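You operate a simulated robot arm through the tools that you are given. There is no shell and no other tool.

Carry out the task below with a simulated robot arm. There is one attempt and no reset: what you move stays moved.

Task
Change to the round anvil and drop the weight on the orange capped sample from 10 cm.
Fine: stand the flat anvil on the bench, push the anvil slide in before you lift, and bring the lifting carriage back to PARK.
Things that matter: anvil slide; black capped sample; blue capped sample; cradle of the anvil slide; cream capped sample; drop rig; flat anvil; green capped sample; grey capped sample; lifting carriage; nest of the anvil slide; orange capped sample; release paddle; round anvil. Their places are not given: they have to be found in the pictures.

Only the result counts: the job must be done as asked and must still hold three seconds after the hand-in. Knocking over, shifting, dropping, spilling or breaking anything else fails it.

Robot
A 6-joint arm with a two-finger parallel gripper, fixed in place. Base frame: the origin is on the floor under the middle of its stand, x ahead of it, y to its left, z up. Lengths are in m, angles in degrees, forces in N, time in s.
With the tool pointing down near the work surface it reaches from about 0.26 to 0.64 m from the base axis. Its first joint turns from -115.0 to 115.0 degrees. Payload 3.43 kg.
The TCP is the grasp point between the finger pads, 0.034 m short of the fingertips. In the tool frame z runs along the fingers and y along their closing line. Largest opening 0.128 m; finger width 0.024, thickness 0.012; the body of the gripper, 0.048 by 0.13 m, starts 0.096 m behind the TCP.
Orientation is that of the tool frame in the base frame, as a unit quaternion [x, y, z, w]. With the fingers straight down and closing along the base's y, the tool's x points along the base's -x, its y along +y and its z along -z.

Tools
- The arm moves only by the tool drive_tool. Its argument "steps" is a list of rows, each an object of numbers (a shift or turn left out is 0, a gripper value left out holds the last): "gripper": the opening, from 0 (shut) to 1 (fully open); "tx", "ty", "tz": the shift along the tool's x, y, z in m; "wx", "wy", "wz": the turn, a rotation vector about the tool's x, y, z in degrees. In form: [{"gripper": .., "tx": .., "ty": .., "tz": .., "wx": .., "wy": .., "wz": ..}, ...]. A call has 1 to 20 rows; each row shifts and turns the commanded pose from where the row before left it, along the tool's axes as they then stand. Each row takes 0.2 s and may step no farther than 0.05 m and 8.6 degrees from the row before; otherwise, or with a gripper value out of range, the whole call is refused. A pose out of reach is approached as far as the arm can. The call stops where the force on the tool passes 40 N (or 10 N more than at its start, if that is more) or the arm is blocked; 0.2 s more then pass. The fingers move at their own pace (about 0.153 m/s each) and stop on an object; they squeeze with about 25 N. The grip force told is the motor's: it shows also when the fingers shut on nothing. Time passes only in rows, and 0.2 s behind the last, so rows that do not move let the fingers close. The reply holds the time, the measured pose of the TCP, the force on the tool along the base axes, the opening and the grip force, in the units named above and with some noise, with the torque about the TCP (base axes, N m) and any sound that the robot's microphone picked up.
- Cameras (640 x 400 px; columns grow to the right, rows downward): "scene" is fixed at [0.4055, -0.5029, 1.5357]; the picture's right is [0.97, -0.23, 0.00], its down [-0.20, -0.84, -0.50] and it looks along [0.11, 0.48, -0.87] (base axes); focal length 236 px, centre (320, 200). "wrist" rides on the gripper at [0.076, -0.011, -0.16] in the tool frame; the picture's right is [0.15, 0.99, 0.00], its down [-0.88, 0.13, -0.46] and it looks along [-0.45, 0.07, 0.89] (tool axes); focal length 234 px, centre (320, 200).
- grab_frame(camera): a new picture of that camera. The clock stands still meanwhile.
- move_column(by): slides the trunk up (or, below 0, down) by that many m; the arm rides with it, the base frame stays. It gives what a move gives, with no picture.
- locate(camera, pixels): for up to 12 pixels [column, row] of the newest picture of that camera ("zoom" is the newest enlarged one), the place [x, y, z] in the base frame of the surface seen there, good to about 0.003 m, but the place of the scene camera against the robot may be out by one fixed shift of up to 0.012 m in any direction. The clock stands still meanwhile.
- close_up(camera, box): a new picture of the part [left, top, right, bottom] of that camera's present view, enlarged. The clock stands still meanwhile.
- hand_in(): hands the job in; it is judged then, once.

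Unless the task says otherwise, let go and move clear before handing in.

The tools are called after "Emit:" as name(argument=value, ...) on one line, values as JSON. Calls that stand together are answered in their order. drive_tool: Moves the arm, as the interface text tells. Its arguments: {"type":"object","properties":{"steps":{"type":"array"}},"required":["steps"]} The other tools are called the same way: move_column (by) moves the trunk up or down; grab_frame (camera) takes a picture; locate (camera, pixels) gives the place of the surface under pixels of a picture; close_up (camera, box) takes an enlarged picture of a part of a camera's view; hand_in () hands the job in.

At the start:

```text
time_s: 0.0
tool_pos: [0.3945, -0.0734, 1.2025]
tcp_rot: [-0.001, 1.0, 0.0, 0.0]
contact_force: [-0.2, -0.5, -0.1]
ft_torque: [0.02, -0.03, 0.0]
width: 0.1279
gripper_force: 0.1
trunk travel left (down, up): [-0.925, 0.065]
```

scene: 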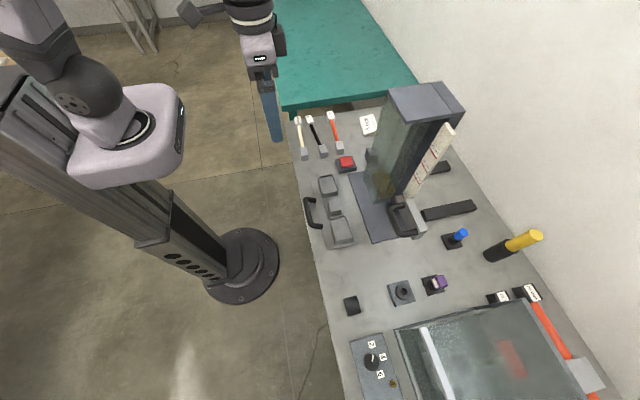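
wrist: 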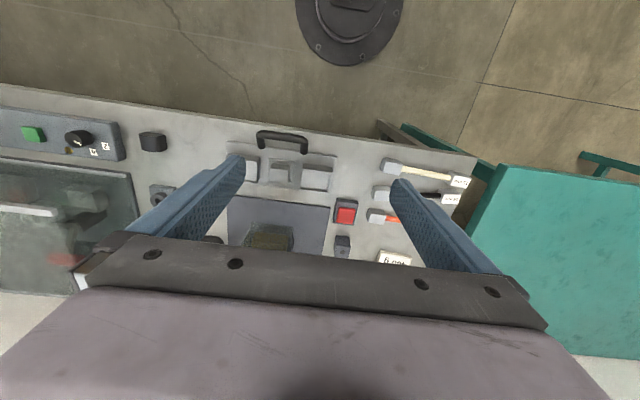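

The scene shows a bench with a drop rig around (400,150), small items around it, and a glass-lidded cabinet at the lower right. I'll take enlarged pictures to identify things.

Emit:
close_up(camera="scene", box=[280, 80, 480, 250])

Emit:
close_up(camera="scene", box=[320, 230, 620, 400])

Emit:
close_up(camera="wrist", box=[0, 80, 480, 290])

```text
2.35 times, centred on (380, 165) of scene
```

zoom: 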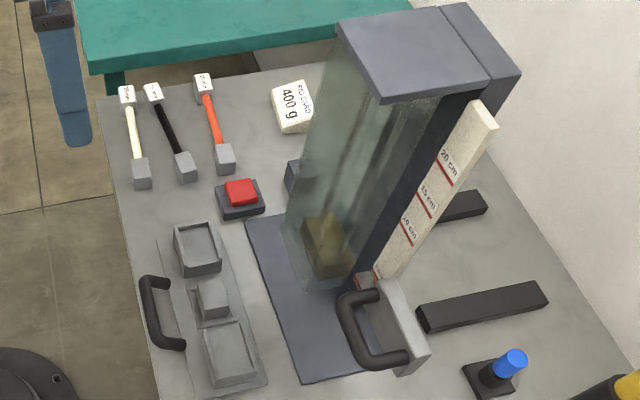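

```text
2.13 times, centred on (470, 315) of scene
```

zoom: 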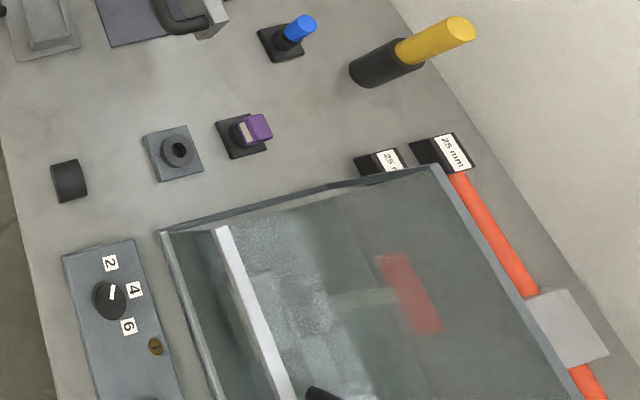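

```text
1.33 times, centred on (240, 185) of wrist
```

zoom: 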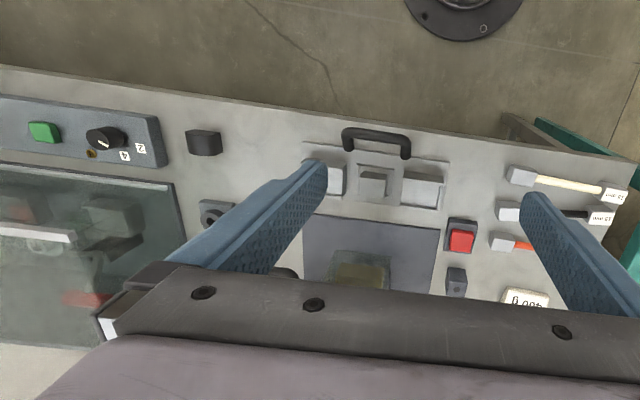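

The rig at (400,150) has a clear tube, a scale with marks, a carriage with a handle at (405,217) and a slide with handle at (312,212). I'll measure places on these before moving.

Emit:
grab_frame(camera="scene")

Emit:
locate(camera="scene", pixels=[[312, 212], [328, 186], [334, 207], [342, 232], [346, 161], [303, 155], [323, 152], [340, 147], [380, 210], [404, 220], [401, 291], [352, 306]])

Emit:
close_up(camera="scene", box=[290, 160, 370, 250])

Emit:
close_up(camera="scene", box=[360, 80, 480, 250])

Emit:
close_up(camera="scene", box=[285, 100, 385, 175])

```text
taken
```

scene: 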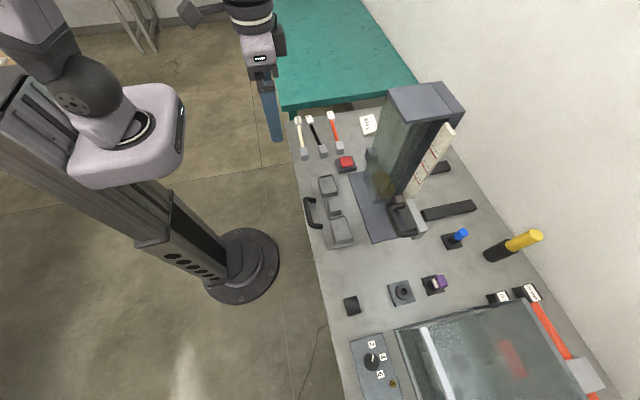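

```text
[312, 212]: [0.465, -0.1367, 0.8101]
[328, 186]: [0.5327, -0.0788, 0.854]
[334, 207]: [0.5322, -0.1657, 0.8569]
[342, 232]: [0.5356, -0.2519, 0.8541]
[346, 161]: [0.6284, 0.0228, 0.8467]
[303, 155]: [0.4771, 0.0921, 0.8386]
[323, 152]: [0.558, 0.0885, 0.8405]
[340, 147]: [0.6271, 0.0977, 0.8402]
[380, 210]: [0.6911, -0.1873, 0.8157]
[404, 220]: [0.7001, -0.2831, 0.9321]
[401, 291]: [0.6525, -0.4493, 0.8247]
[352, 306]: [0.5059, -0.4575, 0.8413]
```

```text
4.44 times, centred on (330, 205) of scene
```

zoom: 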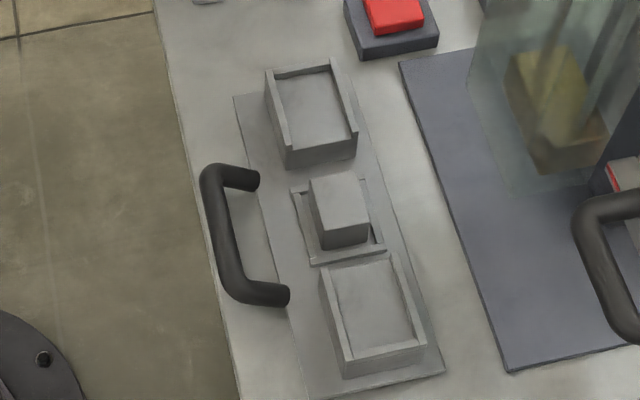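

```text
2.35 times, centred on (420, 165) of scene
```

zoom: 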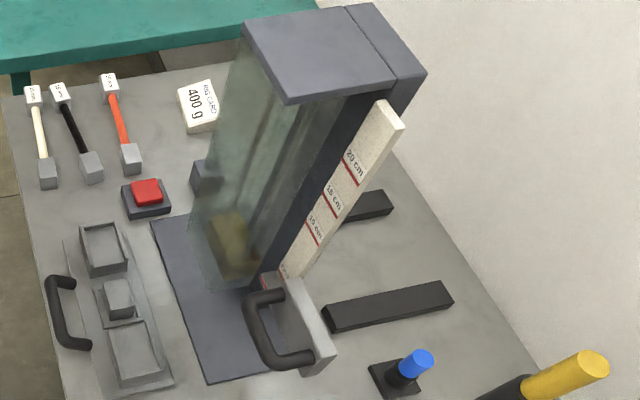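

```text
5.33 times, centred on (335, 138) of scene
```

zoom: 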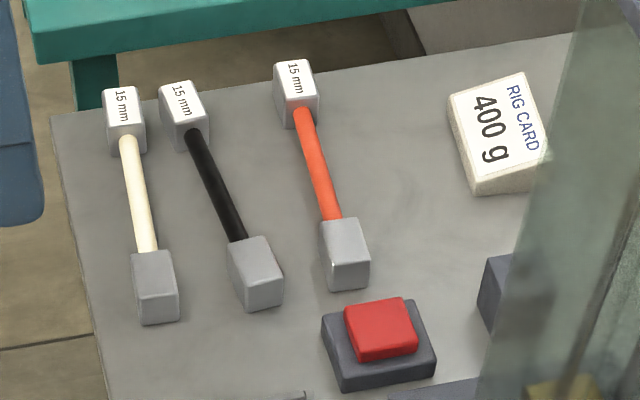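

Samples seem to be bars with end blocks labelled 15 mm / 25 mm; the slide holds a block (334,207) between two trays. I'll look closer at the lower right items and locate more points.

Emit:
close_up(camera="scene", box=[330, 265, 460, 325])

Emit:
close_up(camera="scene", box=[480, 275, 620, 400])

Emit:
locate(camera="scene", pixels=[[298, 121], [310, 119], [331, 116], [333, 130], [368, 125], [499, 297], [530, 293], [550, 330], [585, 375], [594, 396], [375, 361], [400, 310]])

Emit:
close_up(camera="scene", box=[390, 300, 620, 400])

```text
4.92 times, centred on (395, 295) of scene
```

zoom: 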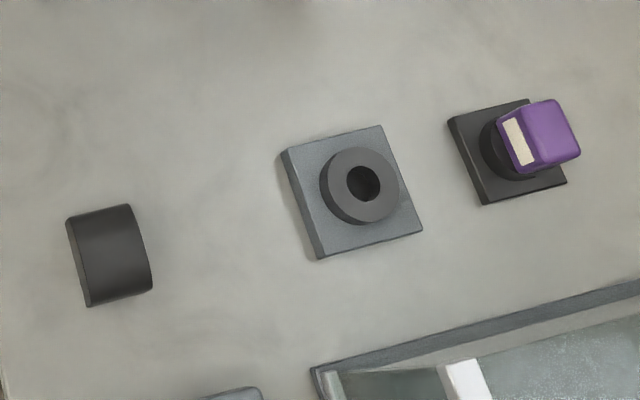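

```text
3.20 times, centred on (550, 338) of scene
```

zoom: 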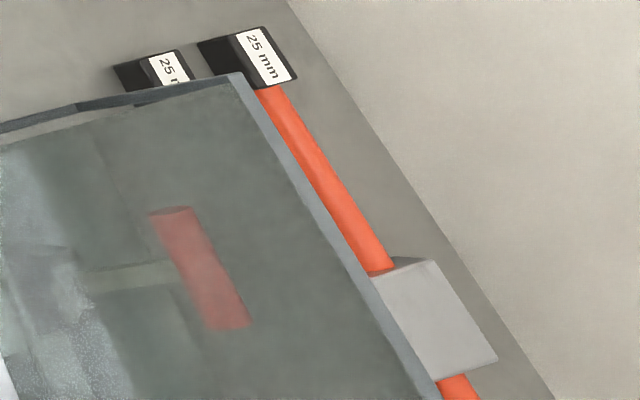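

```text
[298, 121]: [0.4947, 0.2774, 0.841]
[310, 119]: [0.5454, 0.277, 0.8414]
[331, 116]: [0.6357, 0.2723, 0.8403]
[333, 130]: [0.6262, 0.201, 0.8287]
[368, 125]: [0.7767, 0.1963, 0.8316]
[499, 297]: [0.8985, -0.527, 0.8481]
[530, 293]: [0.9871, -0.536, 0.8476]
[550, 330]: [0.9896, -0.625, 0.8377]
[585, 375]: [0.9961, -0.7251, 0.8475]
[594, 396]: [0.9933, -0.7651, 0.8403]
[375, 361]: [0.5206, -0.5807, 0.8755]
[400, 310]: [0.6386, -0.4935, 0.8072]
```

```text
2.78 times, centred on (505, 350) of scene
```

zoom: 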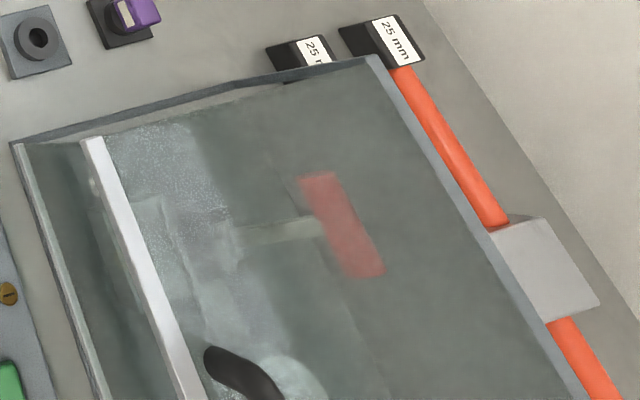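

Bars of about 0.18 m length lie at (298..340,120..150), and other 25 mm bars lie at far right. I'll move the arm sideways to view the bench with the wrist camera.

Emit:
drive_tool(steps=[{"ty": 0.04}, {"ty": 0.04}, {"ty": 0.04}, {"ty": 0.04}, {"ty": 0.04}, {"ty": 0.04}])

Emit:
grab_frame(camera="wrist")

Emit:
grab_frame(camera="scene")

```text
time_s: 1.4
tool_pos: [0.3944, 0.1674, 1.2029]
tcp_rot: [0.001, 1.0, -0.001, -0.001]
contact_force: [0.3, -0.1, -0.7]
ft_torque: [-0.01, 0.03, -0.01]
width: 0.128
gripper_force: 0.1
trunk travel left (down, up): [-0.925, 0.065]
```

```text
taken
```

wrist: 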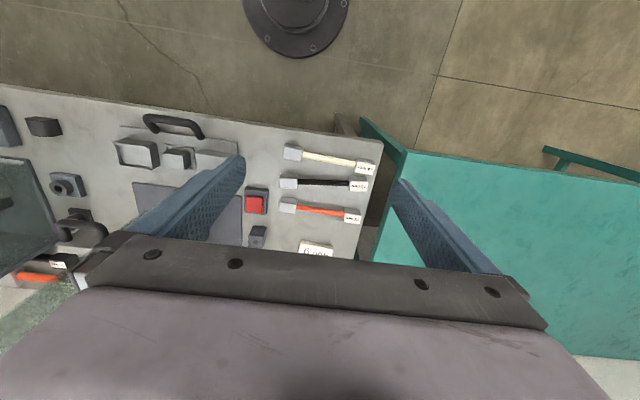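

```text
taken
```

scene: 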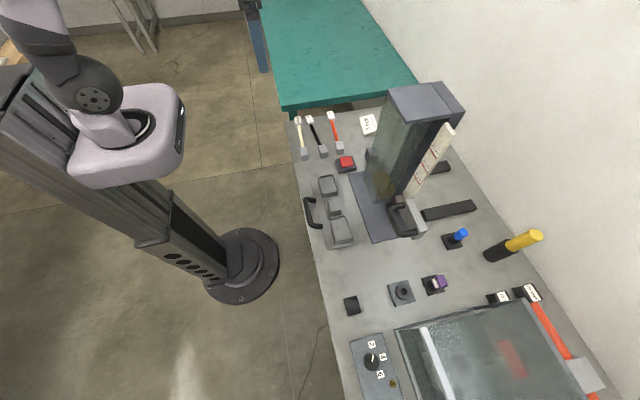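

The wrist view at (330,155) to (330,215) shows the three bars with labels and the rig card at (317,250); the gripper body hides the rest. I'll tilt the tool forward to see the rig itself.

Emit:
drive_tool(steps=[{"wy": -8}, {"wy": -8}, {"wy": -8}, {"wy": -8}, {"wy": -8}, {"ty": -0.04}, {"ty": -0.04}, {"ty": -0.04}, {"ty": -0.04}])

Emit:
grab_frame(camera="wrist")

```text
time_s: 3.4
tool_pos: [0.4236, 0.0162, 1.186]
tcp_rot: [0.002, 0.94, -0.001, 0.342]
contact_force: [0.6, 0.9, 0.6]
ft_torque: [0.03, -0.03, -0.04]
width: 0.1281
gripper_force: 0.1
out of reach, approached as far as the arm can: row 7, 8, 9
trunk travel left (down, up): [-0.925, 0.065]
```

```text
taken
```

wrist: 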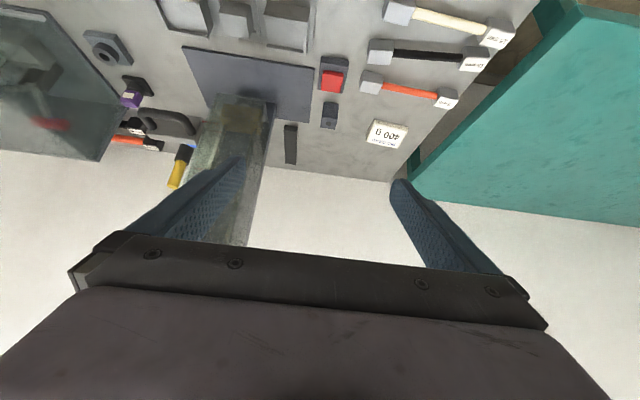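

The tilted wrist view shows the rig tower (235,130), red paddle at (333,78), a small dark post (330,113), and the bars. I'll enlarge and locate from the wrist camera, which is tied to the arm.

Emit:
close_up(camera="wrist", box=[60, 0, 540, 240])

Emit:
locate(camera="wrist", pixels=[[333, 80], [330, 105], [388, 133], [371, 83], [447, 99], [379, 52], [474, 62], [397, 14], [495, 36], [290, 145], [235, 15], [286, 20]])

```text
1.33 times, centred on (300, 120) of wrist
```

zoom: 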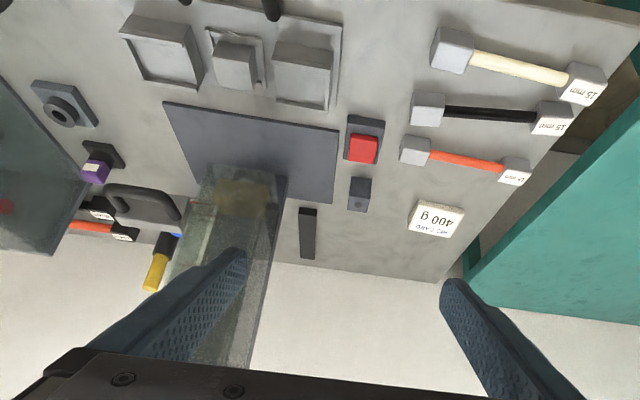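

```text
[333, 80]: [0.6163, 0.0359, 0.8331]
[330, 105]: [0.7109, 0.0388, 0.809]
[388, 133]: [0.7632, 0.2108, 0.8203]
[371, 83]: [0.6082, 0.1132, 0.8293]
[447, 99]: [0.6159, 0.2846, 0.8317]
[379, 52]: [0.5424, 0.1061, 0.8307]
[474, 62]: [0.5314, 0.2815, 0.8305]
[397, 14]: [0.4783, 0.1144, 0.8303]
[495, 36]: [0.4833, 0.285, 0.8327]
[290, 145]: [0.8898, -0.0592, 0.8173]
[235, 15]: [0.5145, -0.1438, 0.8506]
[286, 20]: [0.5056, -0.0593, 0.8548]
```

Wrist-based places differ from the scene ones by about (+0.012,-0.012,+0.012), so I'll trust the wrist. Next I'll lower the trunk a little and look at the right part of the bench.

Emit:
move_column(by=-0.1)

Emit:
drive_tool(steps=[{"tz": -0.04}, {"ty": -0.04}, {"ty": -0.04}, {"ty": -0.04}, {"ty": -0.04}, {"ty": -0.04}, {"ty": -0.04}, {"ty": -0.04}, {"ty": -0.04}, {"ty": -0.04}, {"ty": -0.04}])

Emit:
grab_frame(camera="wrist")

Emit:
close_up(camera="wrist", box=[0, 0, 480, 240])

```text
time_s: 4.7
tool_pos: [0.4228, 0.0176, 1.0859]
tcp_rot: [-0.001, 0.94, 0.0, 0.342]
contact_force: [0.0, 0.1, -0.2]
ft_torque: [0.02, 0.03, 0.0]
width: 0.1281
gripper_force: 0.0
trunk travel left (down, up): [-0.825, 0.165]
```

```text
time_s: 7.1
tool_pos: [0.4276, -0.3821, 1.0905]
tcp_rot: [0.0, 0.939, 0.001, 0.343]
contact_force: [-0.8, -0.2, -0.1]
ft_torque: [0.02, 0.03, 0.03]
width: 0.128
gripper_force: 0.0
out of reach, approached as far as the arm can: row 1
trunk travel left (down, up): [-0.825, 0.165]
```

```text
taken
```

wrist: 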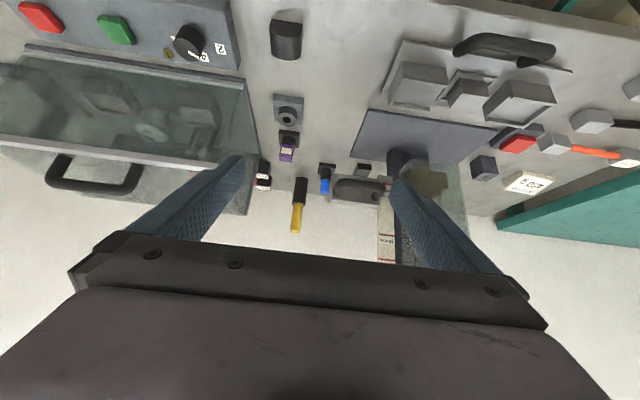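

```text
1.33 times, centred on (240, 120) of wrist
```

zoom: 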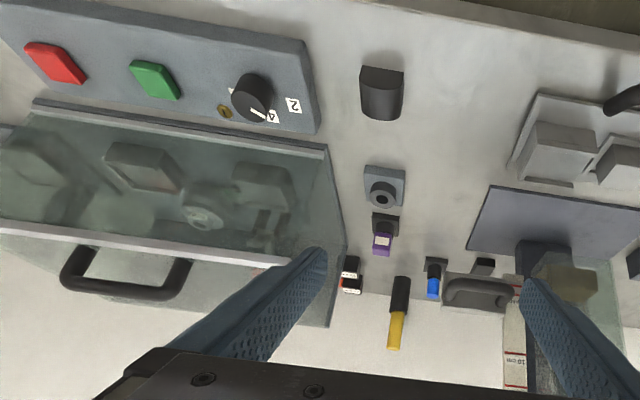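

The wrist view shows the dark round-topped block at (285,38), likely the round anvil, a separate saw at the left with dial and buttons, and the carriage handle at (355,190). I'll enlarge the carriage and scale in the scene view.

Emit:
close_up(camera="scene", box=[375, 170, 455, 245])

Emit:
close_up(camera="scene", box=[395, 115, 465, 205])

Emit:
close_up(camera="wrist", box=[250, 120, 490, 270])

```text
5.33 times, centred on (415, 208) of scene
```

zoom: 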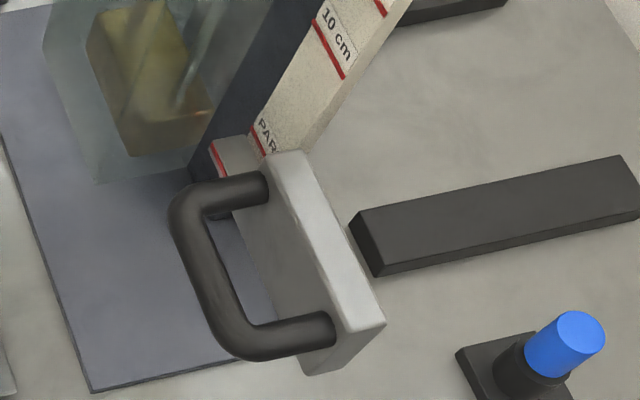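

```text
4.44 times, centred on (430, 160) of scene
```

zoom: 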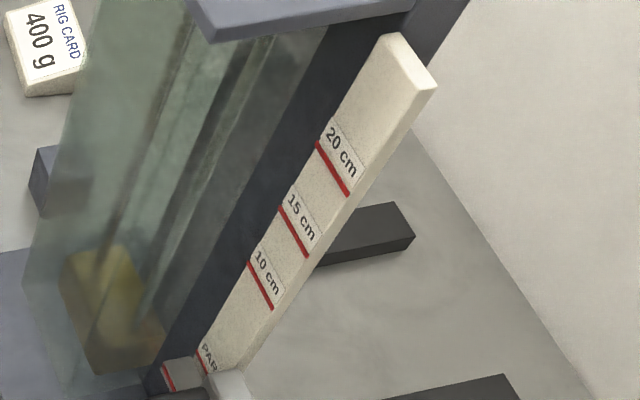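

```text
2.67 times, centred on (370, 195) of wrist
```

zoom: 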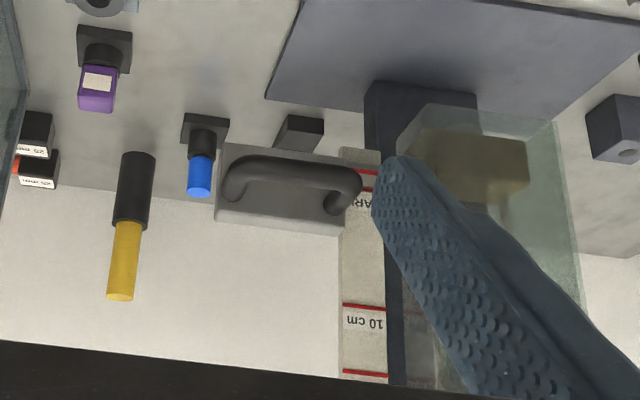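

The carriage carries a horizontal bar handle with a pointer line at PARK on the scale. Now I'll turn the tool straight down again and look at the slide from above.

Emit:
drive_tool(steps=[{"wy": 8}, {"wy": 8}, {"wy": 8}, {"wy": 8}, {"wy": 8}, {"ty": 0.04}, {"ty": 0.04}, {"ty": 0.04}, {"ty": 0.04}, {"ty": 0.04}, {"ty": 0.03}, {"tx": 0.03}])

Emit:
grab_frame(camera="wrist")

Emit:
close_up(camera="wrist", box=[160, 50, 480, 250])

```text
time_s: 9.7
tool_pos: [0.395, -0.1497, 1.0925]
tcp_rot: [0.001, 1.0, 0.0, 0.0]
contact_force: [-0.2, 0.2, 1.1]
ft_torque: [0.0, 0.03, 0.01]
width: 0.1276
gripper_force: 0.0
trunk travel left (down, up): [-0.825, 0.165]
```

```text
taken
```

wrist: 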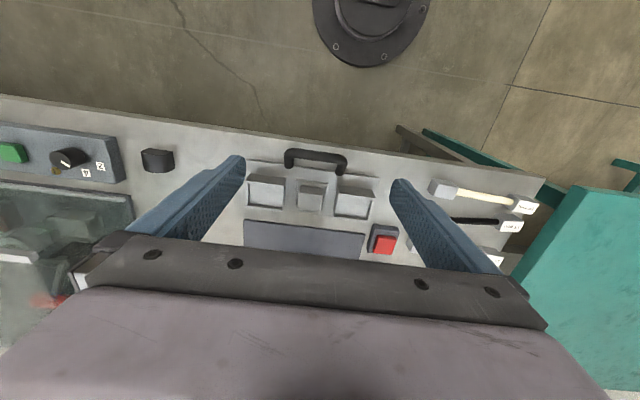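

```text
2.00 times, centred on (320, 150) of wrist
```

zoom: 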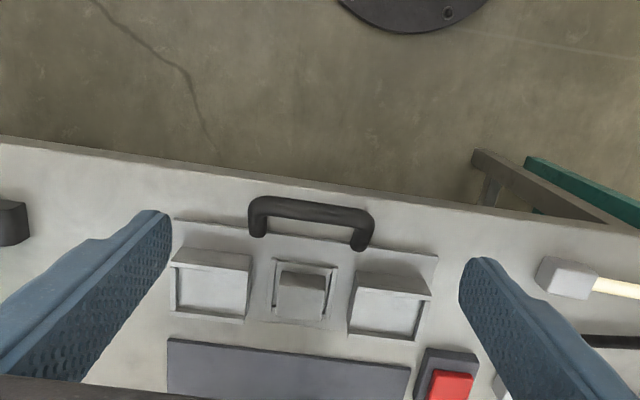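

The slide at (310,190) shows two box-like supports and the middle nest with the flat anvil. I'll come lower for a better view.

Emit:
drive_tool(steps=[{"tz": 0.04}, {"tz": 0.04}, {"tz": 0.03}, {"tx": 0.03}])

Emit:
grab_frame(camera="wrist")

Emit:
close_up(camera="wrist", box=[190, 80, 430, 240])

```text
time_s: 10.7
tool_pos: [0.3652, -0.151, 0.9834]
tcp_rot: [0.001, 1.0, 0.0, 0.0]
contact_force: [-0.5, -0.1, 0.2]
ft_torque: [0.0, -0.02, -0.01]
width: 0.128
gripper_force: 0.1
trunk travel left (down, up): [-0.825, 0.165]
```

```text
taken
```

wrist: 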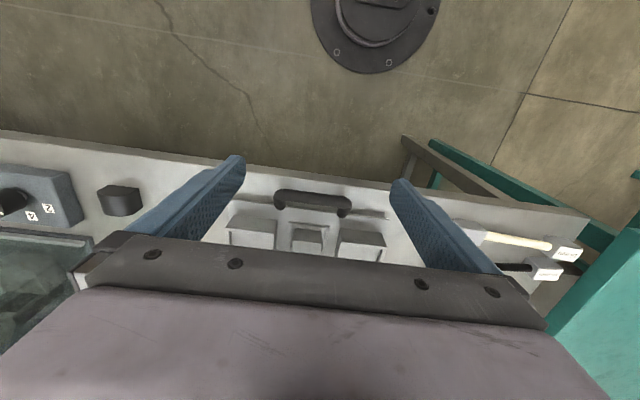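

```text
2.50 times, centred on (310, 160) of wrist
```

zoom: 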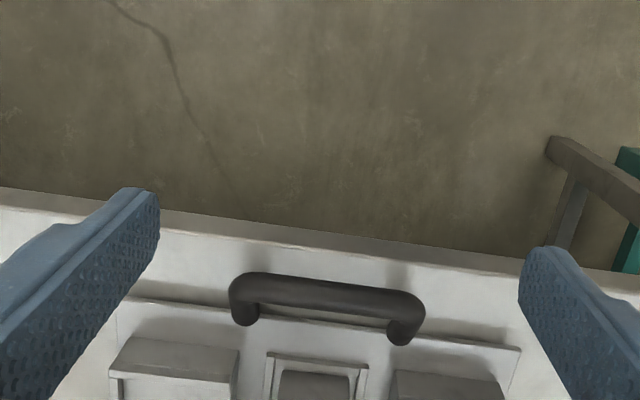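

I moved the wrong way along x; the work is now under the gripper body. I'll move the TCP to about x=0.50 above the slide so that the objects appear between the fingers.

Emit:
drive_tool(steps=[{"tx": -0.04}, {"tx": -0.04}, {"tx": -0.05}])

Emit:
grab_frame(camera="wrist")

Emit:
close_up(camera="wrist", box=[160, 40, 480, 240])

```text
time_s: 11.5
tool_pos: [0.499, -0.1518, 0.9797]
tcp_rot: [0.001, 1.0, 0.0, -0.001]
contact_force: [0.0, 0.1, 0.4]
ft_torque: [0.0, 0.06, -0.02]
width: 0.128
gripper_force: 0.0
trunk travel left (down, up): [-0.825, 0.165]
```

```text
taken
```

wrist: 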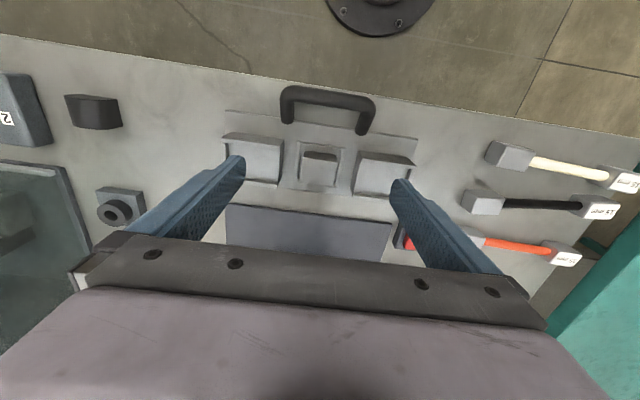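

```text
2.00 times, centred on (320, 140) of wrist
```

zoom: 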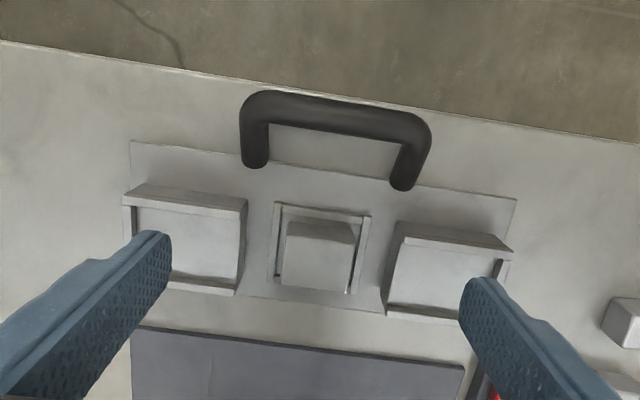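

The supports are open-topped boxes (floors at (185,240) and (440,275) in the zoom) with the flat anvil between at (318,262). I'll locate corners.

Emit:
locate(camera="zoom", pixels=[[185, 240], [190, 200], [240, 250], [440, 275], [455, 240], [390, 280], [318, 265], [300, 285], [345, 288], [320, 228], [282, 208], [365, 215]])

Emit:
locate(camera="wrist", pixels=[[285, 100], [370, 115], [328, 99], [230, 135], [410, 145], [242, 210], [385, 225], [515, 155], [95, 112], [490, 190], [490, 238], [400, 245]])

```text
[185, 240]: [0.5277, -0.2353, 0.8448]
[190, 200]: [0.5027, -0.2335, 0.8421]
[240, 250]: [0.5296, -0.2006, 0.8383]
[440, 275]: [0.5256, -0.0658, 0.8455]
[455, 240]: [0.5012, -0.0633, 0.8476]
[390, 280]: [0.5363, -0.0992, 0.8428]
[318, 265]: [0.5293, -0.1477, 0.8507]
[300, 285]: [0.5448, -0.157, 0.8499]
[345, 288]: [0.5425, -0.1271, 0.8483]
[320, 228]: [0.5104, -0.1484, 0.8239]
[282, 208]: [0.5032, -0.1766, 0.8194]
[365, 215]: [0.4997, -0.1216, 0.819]
```

```text
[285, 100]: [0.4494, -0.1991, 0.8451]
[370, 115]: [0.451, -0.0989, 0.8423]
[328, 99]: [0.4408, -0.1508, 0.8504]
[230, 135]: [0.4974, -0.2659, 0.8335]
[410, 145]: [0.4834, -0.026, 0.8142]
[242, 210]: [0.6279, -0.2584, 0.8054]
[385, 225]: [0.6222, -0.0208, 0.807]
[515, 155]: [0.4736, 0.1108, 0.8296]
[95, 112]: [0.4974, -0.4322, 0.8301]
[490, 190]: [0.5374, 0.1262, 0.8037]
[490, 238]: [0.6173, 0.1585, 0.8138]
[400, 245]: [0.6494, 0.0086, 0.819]
```

The flat anvil's top is near (0.53,-0.148,0.850) and the cradle floors are at y≈-0.235 and -0.065, z≈0.845. Now I'll look closely at the dark block that may be the round anvil.

Emit:
drive_tool(steps=[{"ty": -0.05}, {"ty": -0.05}, {"ty": -0.05}, {"ty": -0.05}, {"ty": -0.05}, {"ty": -0.04}, {"tx": 0.03}])

Emit:
grab_frame(camera="wrist")

Emit:
close_up(camera="wrist", box=[200, 60, 440, 210])

```text
time_s: 13.1
tool_pos: [0.4489, -0.4256, 0.9774]
tcp_rot: [0.001, 1.0, 0.001, 0.0]
contact_force: [-0.2, -1.0, -0.7]
ft_torque: [0.0, -0.02, -0.02]
width: 0.1282
gripper_force: 0.0
out of reach, approached as far as the arm can: row 6
trunk travel left (down, up): [-0.825, 0.165]
```

```text
taken
```

wrist: 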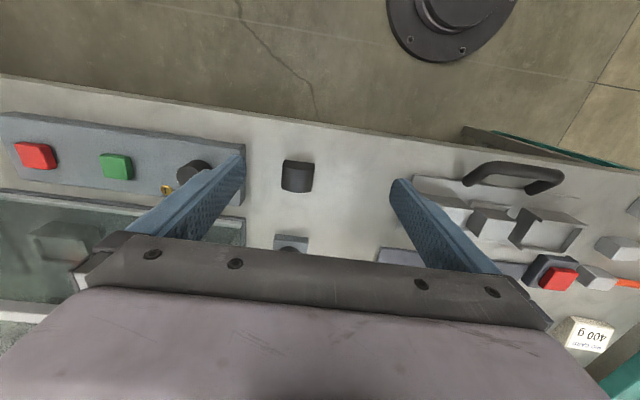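

```text
2.67 times, centred on (320, 135) of wrist
```

zoom: 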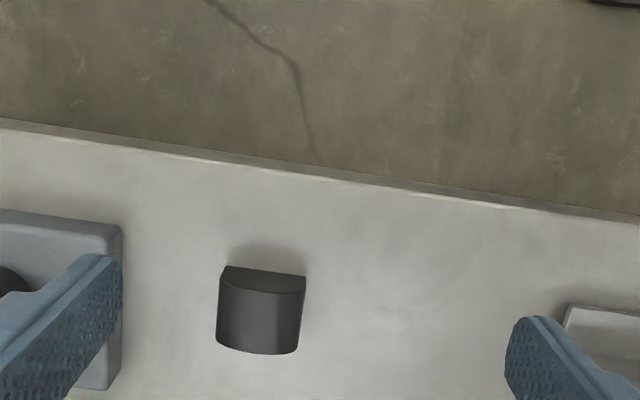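

The dark block at zoom (262,310) has a rounded top with its crest along x: that is the round anvil. I'll measure it.

Emit:
locate(camera="zoom", pixels=[[260, 320], [260, 297], [260, 345], [224, 320], [297, 320], [226, 270], [303, 278], [262, 278], [235, 345], [290, 345], [340, 320], [180, 320]])

Emit:
close_up(camera="wrist", box=[270, 150, 325, 200])

```text
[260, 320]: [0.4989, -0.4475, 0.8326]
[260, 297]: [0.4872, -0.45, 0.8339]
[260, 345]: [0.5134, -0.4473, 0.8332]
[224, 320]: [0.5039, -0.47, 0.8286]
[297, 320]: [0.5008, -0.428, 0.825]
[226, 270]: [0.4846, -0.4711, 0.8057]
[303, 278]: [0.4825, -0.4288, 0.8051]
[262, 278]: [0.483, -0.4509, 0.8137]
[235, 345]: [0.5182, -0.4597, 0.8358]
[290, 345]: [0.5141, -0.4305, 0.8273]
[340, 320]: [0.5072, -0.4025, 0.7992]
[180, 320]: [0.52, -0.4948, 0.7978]
```

```text
8.00 times, centred on (298, 175) of wrist
```

zoom: 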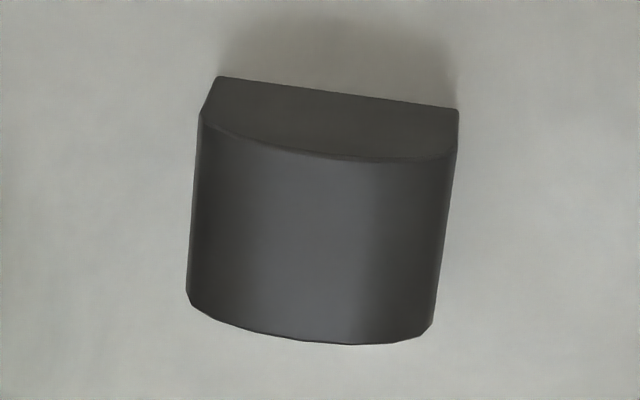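

The round anvil centres at (0.500,-0.449), about 0.042 wide in y, 0.035 in x, 0.033 tall on a bench at z≈0.799. Now I'll look at the samples closely.

Emit:
drive_tool(steps=[{"ty": 0.05}, {"ty": 0.05}, {"ty": 0.05}, {"ty": 0.05}, {"ty": 0.05}, {"ty": 0.05}, {"ty": 0.05}, {"ty": 0.05}, {"ty": 0.05}, {"ty": 0.05}, {"ty": 0.05}, {"ty": 0.05}, {"tx": -0.05}, {"tx": -0.04}])

Emit:
grab_frame(camera="wrist")

Emit:
close_up(camera="wrist", box=[200, 60, 440, 210])

```text
time_s: 16.1
tool_pos: [0.5397, 0.1761, 0.9784]
tcp_rot: [0.001, 1.0, 0.001, -0.001]
contact_force: [0.4, 1.2, -0.2]
ft_torque: [0.0, 0.01, 0.01]
width: 0.1281
gripper_force: 0.1
trunk travel left (down, up): [-0.825, 0.165]
```

```text
taken
```

wrist: 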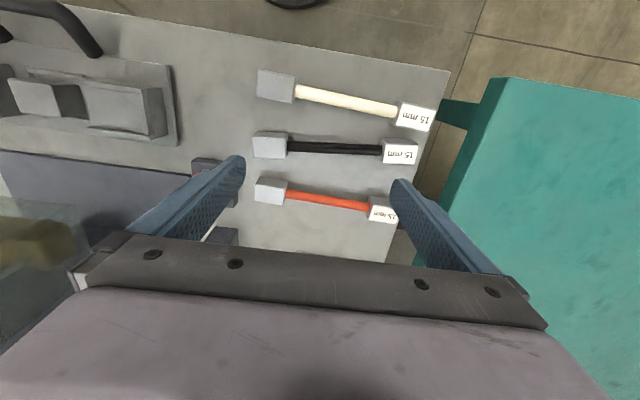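

```text
2.67 times, centred on (320, 135) of wrist
```

zoom: 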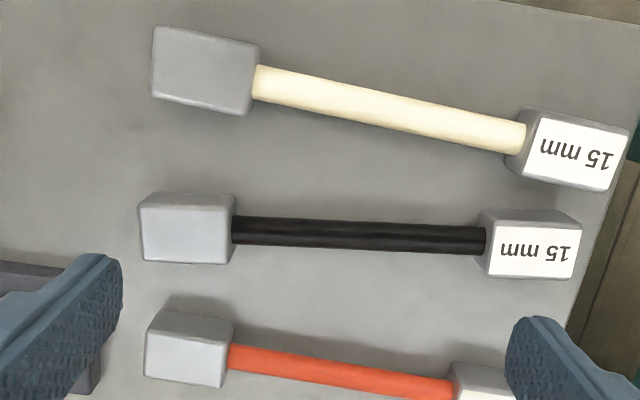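

Three bars lie here: cream, black and orange, each labelled 15 mm with grey end blocks. Before deciding, I'll look behind the saw at the other 25 mm bars to be sure which sample is the orange capped one.

Emit:
drive_tool(steps=[{"tz": -0.05}, {"tz": -0.05}, {"tz": -0.05, "tx": 0.04}, {"tz": -0.04, "tx": 0.04}, {"ty": -0.05, "tx": 0.04}, {"ty": -0.05}, {"ty": -0.05}, {"ty": -0.05}, {"ty": -0.05}, {"ty": -0.05}, {"ty": -0.05}, {"ty": -0.05}, {"ty": -0.05}, {"ty": -0.05}, {"ty": -0.04}])

Emit:
drive_tool(steps=[{"wz": 8}, {"wz": 8}, {"wz": 8}, {"wz": 8}, {"wy": -8}, {"wy": -8}, {"wy": -8}])

Emit:
grab_frame(camera="wrist")

```text
refused: row 3 steps farther than a row can; nothing moved
```

```text
time_s: 17.7
tool_pos: [0.5387, 0.1755, 0.978]
tcp_rot: [0.269, 0.94, -0.057, 0.201]
contact_force: [0.0, 0.2, -0.6]
ft_torque: [0.0, 0.0, -0.02]
width: 0.1282
gripper_force: 0.1
trunk travel left (down, up): [-0.825, 0.165]
```

```text
taken
```

wrist: 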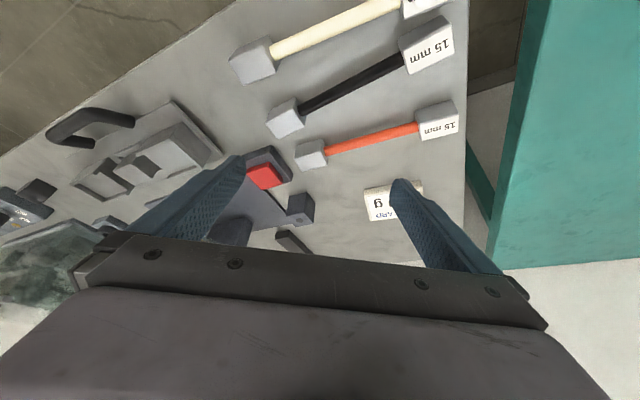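

The first call was refused and only the turn was made; the view shows the bars and rig card clearly. I'll now move up and to the right in base terms to look behind the saw.

Emit:
drive_tool(steps=[{"tx": -0.0163, "tz": -0.0365}, {"tx": -0.0163, "tz": -0.0365}, {"tx": -0.0163, "tz": -0.0365}, {"tx": -0.0163, "tz": -0.0365}, {"tx": 0.031, "ty": -0.0212, "tz": -0.0138}, {"tx": 0.031, "ty": -0.0212, "tz": -0.0138}, {"tx": 0.031, "ty": -0.0212, "tz": -0.0138}, {"tx": -0.02235, "ty": -0.03914, "tz": 0.00995}, {"tx": -0.02235, "ty": -0.03914, "tz": 0.00995}, {"tx": -0.02235, "ty": -0.03914, "tz": 0.00995}, {"tx": -0.02235, "ty": -0.03914, "tz": 0.00995}, {"tx": -0.02235, "ty": -0.03914, "tz": 0.00995}, {"tx": -0.02235, "ty": -0.03914, "tz": 0.00995}, {"tx": -0.02235, "ty": -0.03914, "tz": 0.00995}, {"tx": -0.02235, "ty": -0.03914, "tz": 0.00995}, {"tx": -0.02235, "ty": -0.03914, "tz": 0.00995}, {"tx": -0.02235, "ty": -0.03914, "tz": 0.00995}, {"tx": -0.02235, "ty": -0.03914, "tz": 0.00995}, {"tx": -0.02235, "ty": -0.03914, "tz": 0.00995}])

Emit:
grab_frame(camera="wrist")

Emit:
close_up(camera="wrist", box=[0, 60, 400, 310])

```text
time_s: 21.7
tool_pos: [0.4201, -0.382, 1.135]
tcp_rot: [0.269, 0.941, -0.057, 0.199]
contact_force: [0.0, 0.4, 0.6]
ft_torque: [0.04, 0.0, 0.04]
width: 0.1281
gripper_force: 0.1
trunk travel left (down, up): [-0.825, 0.165]
```

```text
taken
```

wrist: 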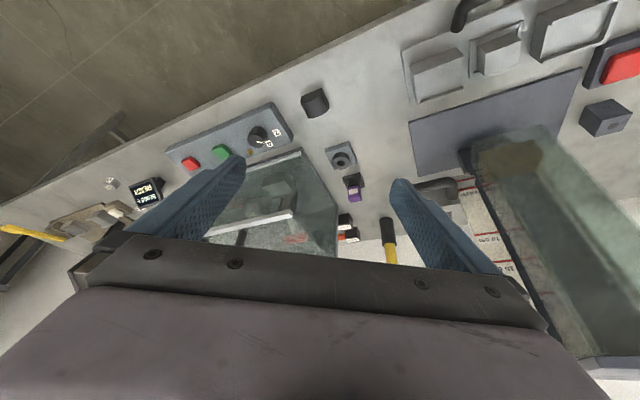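

```text
1.60 times, centred on (200, 185) of wrist
```

zoom: 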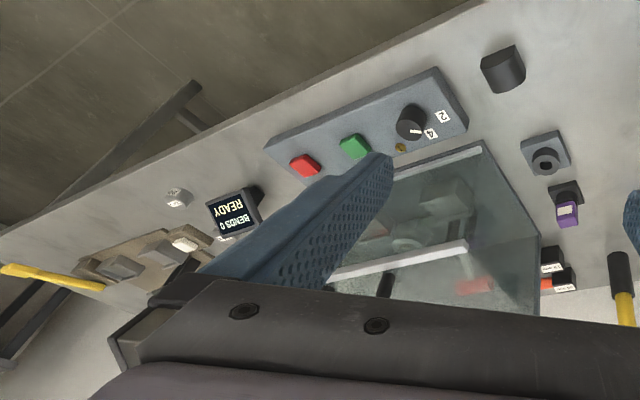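

Further right there is a bending device with a READY/BENDS display, so the bench holds several stations. I'll go further right and look at what lies behind the saw.

Emit:
drive_tool(steps=[{"tx": -0.0163, "tz": -0.0365}, {"tx": -0.0163, "tz": -0.0365}, {"tx": 0.031, "ty": -0.0212, "tz": -0.0138}, {"tx": 0.031, "ty": -0.0212, "tz": -0.0138}, {"tx": -0.02235, "ty": -0.03914, "tz": 0.00995}, {"tx": -0.02235, "ty": -0.03914, "tz": 0.00995}, {"tx": -0.02235, "ty": -0.03914, "tz": 0.00995}, {"tx": -0.02235, "ty": -0.03914, "tz": 0.00995}, {"tx": -0.02235, "ty": -0.03914, "tz": 0.00995}])

Emit:
grab_frame(camera="wrist")

Emit:
close_up(camera="wrist", box=[160, 60, 480, 260])

```text
time_s: 23.7
tool_pos: [0.3173, -0.559, 1.1969]
tcp_rot: [0.271, 0.94, -0.056, 0.199]
contact_force: [0.2, 0.0, -0.2]
ft_torque: [0.05, 0.04, 0.02]
width: 0.1278
gripper_force: 0.0
out of reach, approached as far as the arm can: row 8, 9
trunk travel left (down, up): [-0.825, 0.165]
```

```text
taken
```

wrist: 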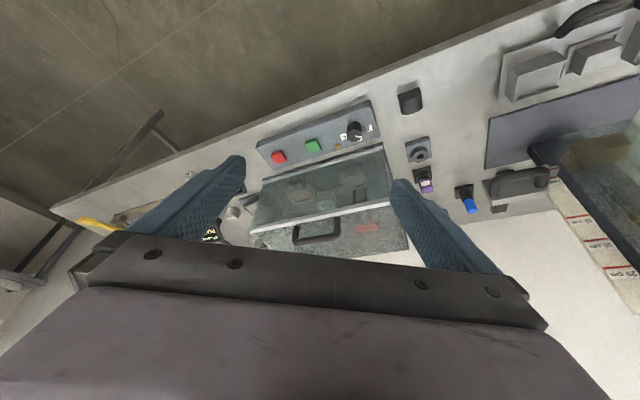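

```text
2.00 times, centred on (320, 160) of wrist
```

zoom: 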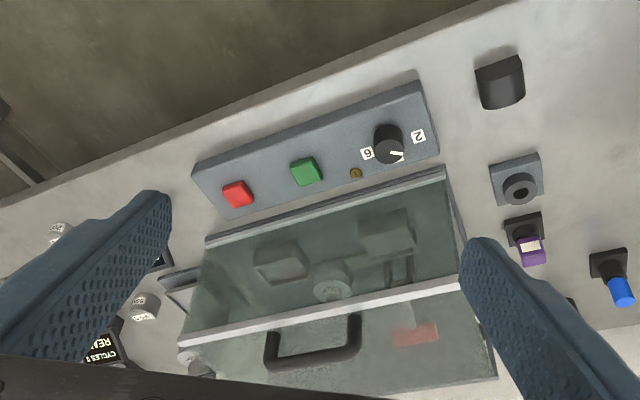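

More stations appear to the right (discs at zoom (60,230) and (145,305)). I'll turn the view further right once to exclude any other orange capped sample.

Emit:
drive_tool(steps=[{"wz": 8}, {"wz": 8}, {"wz": 8}, {"wz": 8}])

Emit:
grab_frame(camera="wrist")

Emit:
close_up(camera="wrist", box=[160, 60, 480, 260])

```text
time_s: 24.7
tool_pos: [0.318, -0.561, 1.1972]
tcp_rot: [0.52, 0.828, 0.0, 0.209]
contact_force: [-0.1, 0.5, -0.3]
ft_torque: [-0.03, 0.04, -0.01]
width: 0.1279
gripper_force: 0.0
trunk travel left (down, up): [-0.825, 0.165]
```

```text
taken
```

wrist: 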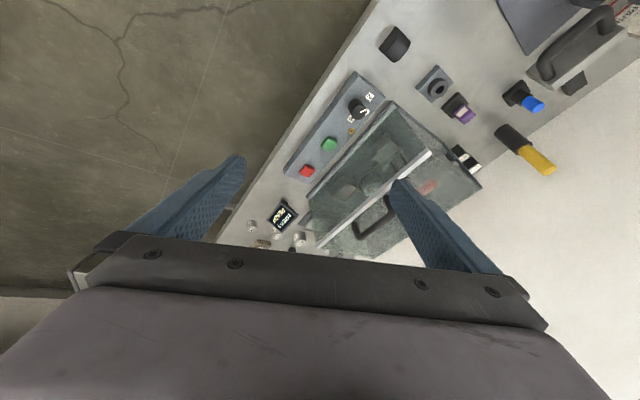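

```text
2.00 times, centred on (320, 160) of wrist
```

zoom: 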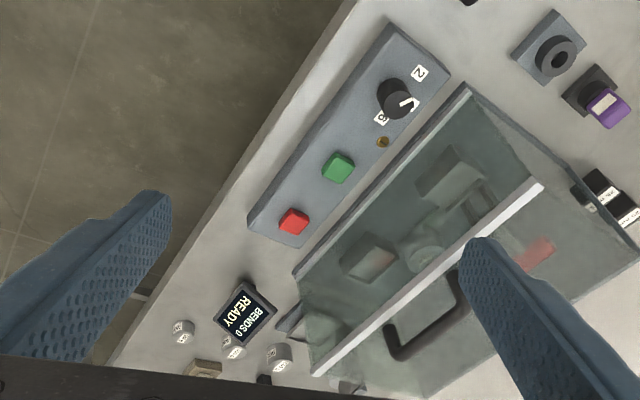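

Only far stations lie there (READY/BENDS display, small discs); the only orange sample in reach is the left orange bar, so that is my sample. I'll turn the tool straight down again and go back above the slide.

Emit:
drive_tool(steps=[{"wz": -8}, {"wz": -8}, {"wz": -8}, {"wz": -8}, {"wy": 8}, {"wy": 8}, {"wy": 8}, {"wz": -8}, {"wz": -8}, {"wz": -8}, {"wz": -8}])

Emit:
drive_tool(steps=[{"ty": 0.05}, {"ty": 0.05}, {"ty": 0.05}, {"ty": 0.05}, {"ty": 0.05}, {"ty": 0.05}, {"ty": 0.05}, {"ty": 0.05}, {"tx": -0.05}, {"tx": -0.05}, {"tx": -0.05}, {"tx": -0.03}, {"tz": 0.05}, {"tz": 0.05}, {"tz": 0.05}, {"tz": 0.03}])

Emit:
grab_frame(camera="wrist")

Emit:
close_up(camera="wrist", box=[200, 60, 440, 210])

```text
time_s: 27.1
tool_pos: [0.2812, -0.4895, 1.186]
tcp_rot: [0.0, 1.0, -0.015, 0.027]
contact_force: [0.0, 1.0, 0.2]
ft_torque: [0.01, 0.01, -0.01]
width: 0.128
gripper_force: 0.0
out of reach, approached as far as the arm can: row 5, 6, 7
trunk travel left (down, up): [-0.825, 0.165]
```

```text
time_s: 30.5
tool_pos: [0.5091, -0.319, 1.1686]
tcp_rot: [0.0, 0.999, -0.017, 0.028]
contact_force: [-0.5, 0.4, -0.3]
ft_torque: [-0.02, 0.0, 0.01]
width: 0.1281
gripper_force: 0.0
out of reach, approached as far as the arm can: row 1, 2, 3, 4, 5, 6, 7, 8, 9, 10, 11, 12, 13, 14, 15, 16
trunk travel left (down, up): [-0.825, 0.165]
```

```text
taken
```

wrist: 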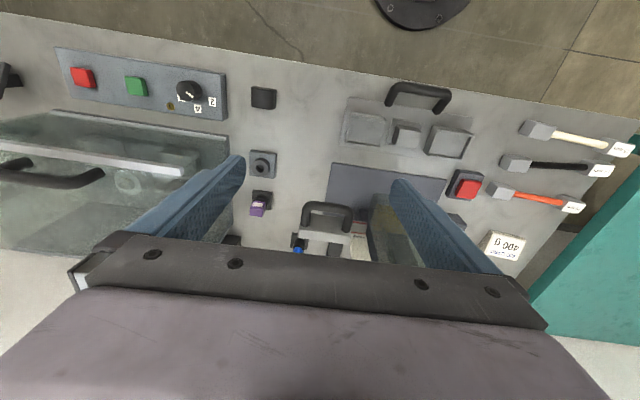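

```text
2.67 times, centred on (320, 135) of wrist
```

zoom: 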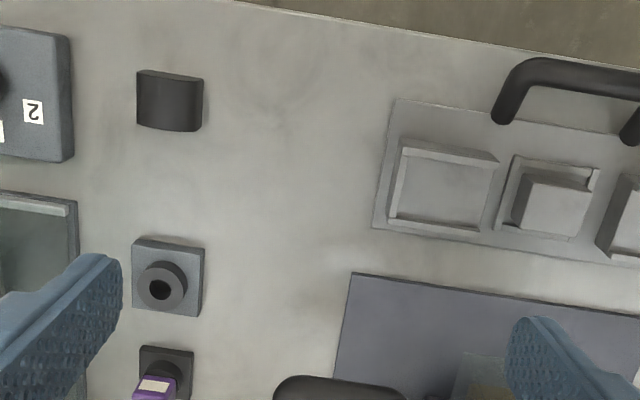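

The arm reports "out of reach" for these rows and lags at (0.509,-0.319,1.169). I'll command a still row to see whether it settles, then small moves.

Emit:
drive_tool(steps=[{"gripper": 1}, {"gripper": 1}])

Emit:
drive_tool(steps=[{"tz": 0.02}, {"tz": 0.02}])

```text
time_s: 31.1
tool_pos: [0.5102, -0.3182, 1.1686]
tcp_rot: [0.0, 0.999, -0.017, 0.028]
contact_force: [0.8, -0.4, -0.3]
ft_torque: [0.03, -0.01, 0.0]
width: 0.1282
gripper_force: 0.0
trunk travel left (down, up): [-0.825, 0.165]
```

```text
time_s: 31.7
tool_pos: [0.5162, -0.3224, 1.1519]
tcp_rot: [0.001, 0.999, -0.016, 0.028]
contact_force: [-0.3, -0.1, -0.3]
ft_torque: [-0.01, -0.01, 0.04]
width: 0.128
gripper_force: 0.1
out of reach, approached as far as the arm can: row 1, 2
trunk travel left (down, up): [-0.825, 0.165]
```

The arm seems stuck on its reach limit at this height (r≈0.61 at z≈1.15). I'll draw the tool back toward the base and see whether it frees.

Emit:
drive_tool(steps=[{"tx": 0.03}, {"tx": 0.03}, {"tx": 0.03}])

```text
time_s: 32.5
tool_pos: [0.5163, -0.3233, 1.1529]
tcp_rot: [0.0, 0.999, -0.017, 0.028]
contact_force: [-1.0, -0.1, 0.3]
ft_torque: [0.0, 0.01, -0.01]
width: 0.1278
gripper_force: 0.2
out of reach, approached as far as the arm can: row 1, 2, 3
trunk travel left (down, up): [-0.825, 0.165]
```

Pulling back did not move it at all, so a joint seems to be at its limit. I'll test other directions and turns one at a time.

Emit:
drive_tool(steps=[{"wz": 5}])

Emit:
drive_tool(steps=[{"tx": 0.03}])

```text
time_s: 32.9
tool_pos: [0.5152, -0.3228, 1.1531]
tcp_rot: [0.044, 0.998, -0.016, 0.029]
contact_force: [0.1, -0.5, -0.6]
ft_torque: [0.01, -0.01, 0.0]
width: 0.1279
gripper_force: 0.1
trunk travel left (down, up): [-0.825, 0.165]
```

```text
time_s: 33.3
tool_pos: [0.5171, -0.3225, 1.1541]
tcp_rot: [0.044, 0.998, -0.016, 0.029]
contact_force: [0.4, 0.1, -0.4]
ft_torque: [0.01, 0.02, -0.01]
width: 0.1281
gripper_force: 0.0
out of reach, approached as far as the arm can: row 1
trunk travel left (down, up): [-0.825, 0.165]
```

Turning works but shifts toward the base do not: this looks like a stretched-elbow lock. I'll try a sideways swing and a tilt to unlock it.

Emit:
drive_tool(steps=[{"ty": 0.04}])

Emit:
drive_tool(steps=[{"wy": -6}])

Emit:
drive_tool(steps=[{"tx": 0.04, "ty": 0.025}])

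```text
time_s: 33.7
tool_pos: [0.5211, -0.3155, 1.1544]
tcp_rot: [0.044, 0.999, -0.015, 0.028]
contact_force: [-0.3, -0.8, -0.2]
ft_torque: [-0.01, 0.0, 0.03]
width: 0.128
gripper_force: 0.1
out of reach, approached as far as the arm can: row 1
trunk travel left (down, up): [-0.825, 0.165]
```

```text
time_s: 34.1
tool_pos: [0.5196, -0.315, 1.156]
tcp_rot: [0.044, 0.998, -0.017, 0.028]
contact_force: [0.1, 0.2, -0.5]
ft_torque: [-0.03, 0.0, -0.02]
width: 0.1281
gripper_force: 0.1
out of reach, approached as far as the arm can: row 1
trunk travel left (down, up): [-0.825, 0.165]
```

```text
time_s: 34.5
tool_pos: [0.5209, -0.3152, 1.1547]
tcp_rot: [0.044, 0.999, -0.015, 0.028]
contact_force: [0.2, 0.7, 0.5]
ft_torque: [0.02, 0.01, -0.01]
width: 0.128
gripper_force: 0.1
out of reach, approached as far as the arm can: row 1
trunk travel left (down, up): [-0.825, 0.165]
```

The arm creeps only slightly. I'll look at the scene to see the arm's posture.

Emit:
grab_frame(camera="scene")

```text
taken
```

scene: 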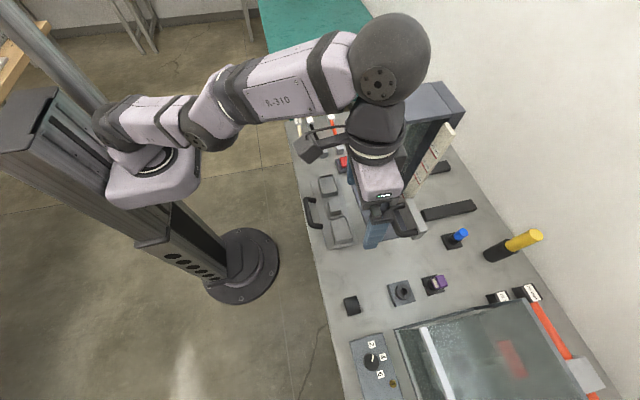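

The picture shows the arm stretched almost straight toward (380,80), so the elbow is at its singular pose. I'll try other directions, including upward and sideways tilts, to bend it.

Emit:
drive_tool(steps=[{"tz": -0.05}])

Emit:
drive_tool(steps=[{"wy": -8.5}, {"wy": -8.5}, {"wy": -8.5}])

Emit:
drive_tool(steps=[{"tz": -0.05}, {"tz": -0.05}, {"tz": -0.05}])

```text
time_s: 34.9
tool_pos: [0.5022, -0.3036, 1.2004]
tcp_rot: [0.044, 0.999, -0.016, 0.029]
contact_force: [-0.3, 0.5, 0.6]
ft_torque: [-0.01, -0.02, -0.01]
width: 0.128
gripper_force: 0.1
out of reach, approached as far as the arm can: row 1
trunk travel left (down, up): [-0.825, 0.165]
```

```text
time_s: 35.7
tool_pos: [0.444, -0.3002, 1.3722]
tcp_rot: [0.036, 0.972, -0.014, 0.231]
contact_force: [-0.5, 0.6, 0.8]
ft_torque: [0.02, -0.09, 0.0]
width: 0.128
gripper_force: 0.0
out of reach, approached as far as the arm can: row 1, 2, 3
trunk travel left (down, up): [-0.825, 0.165]
```

```text
time_s: 36.5
tool_pos: [0.394, -0.2839, 1.422]
tcp_rot: [0.039, 0.967, -0.025, 0.249]
contact_force: [-1.5, 0.2, 0.7]
ft_torque: [-0.04, -0.02, -0.02]
width: 0.1281
gripper_force: 0.0
out of reach, approached as far as the arm can: row 1, 2, 3
trunk travel left (down, up): [-0.825, 0.165]
```

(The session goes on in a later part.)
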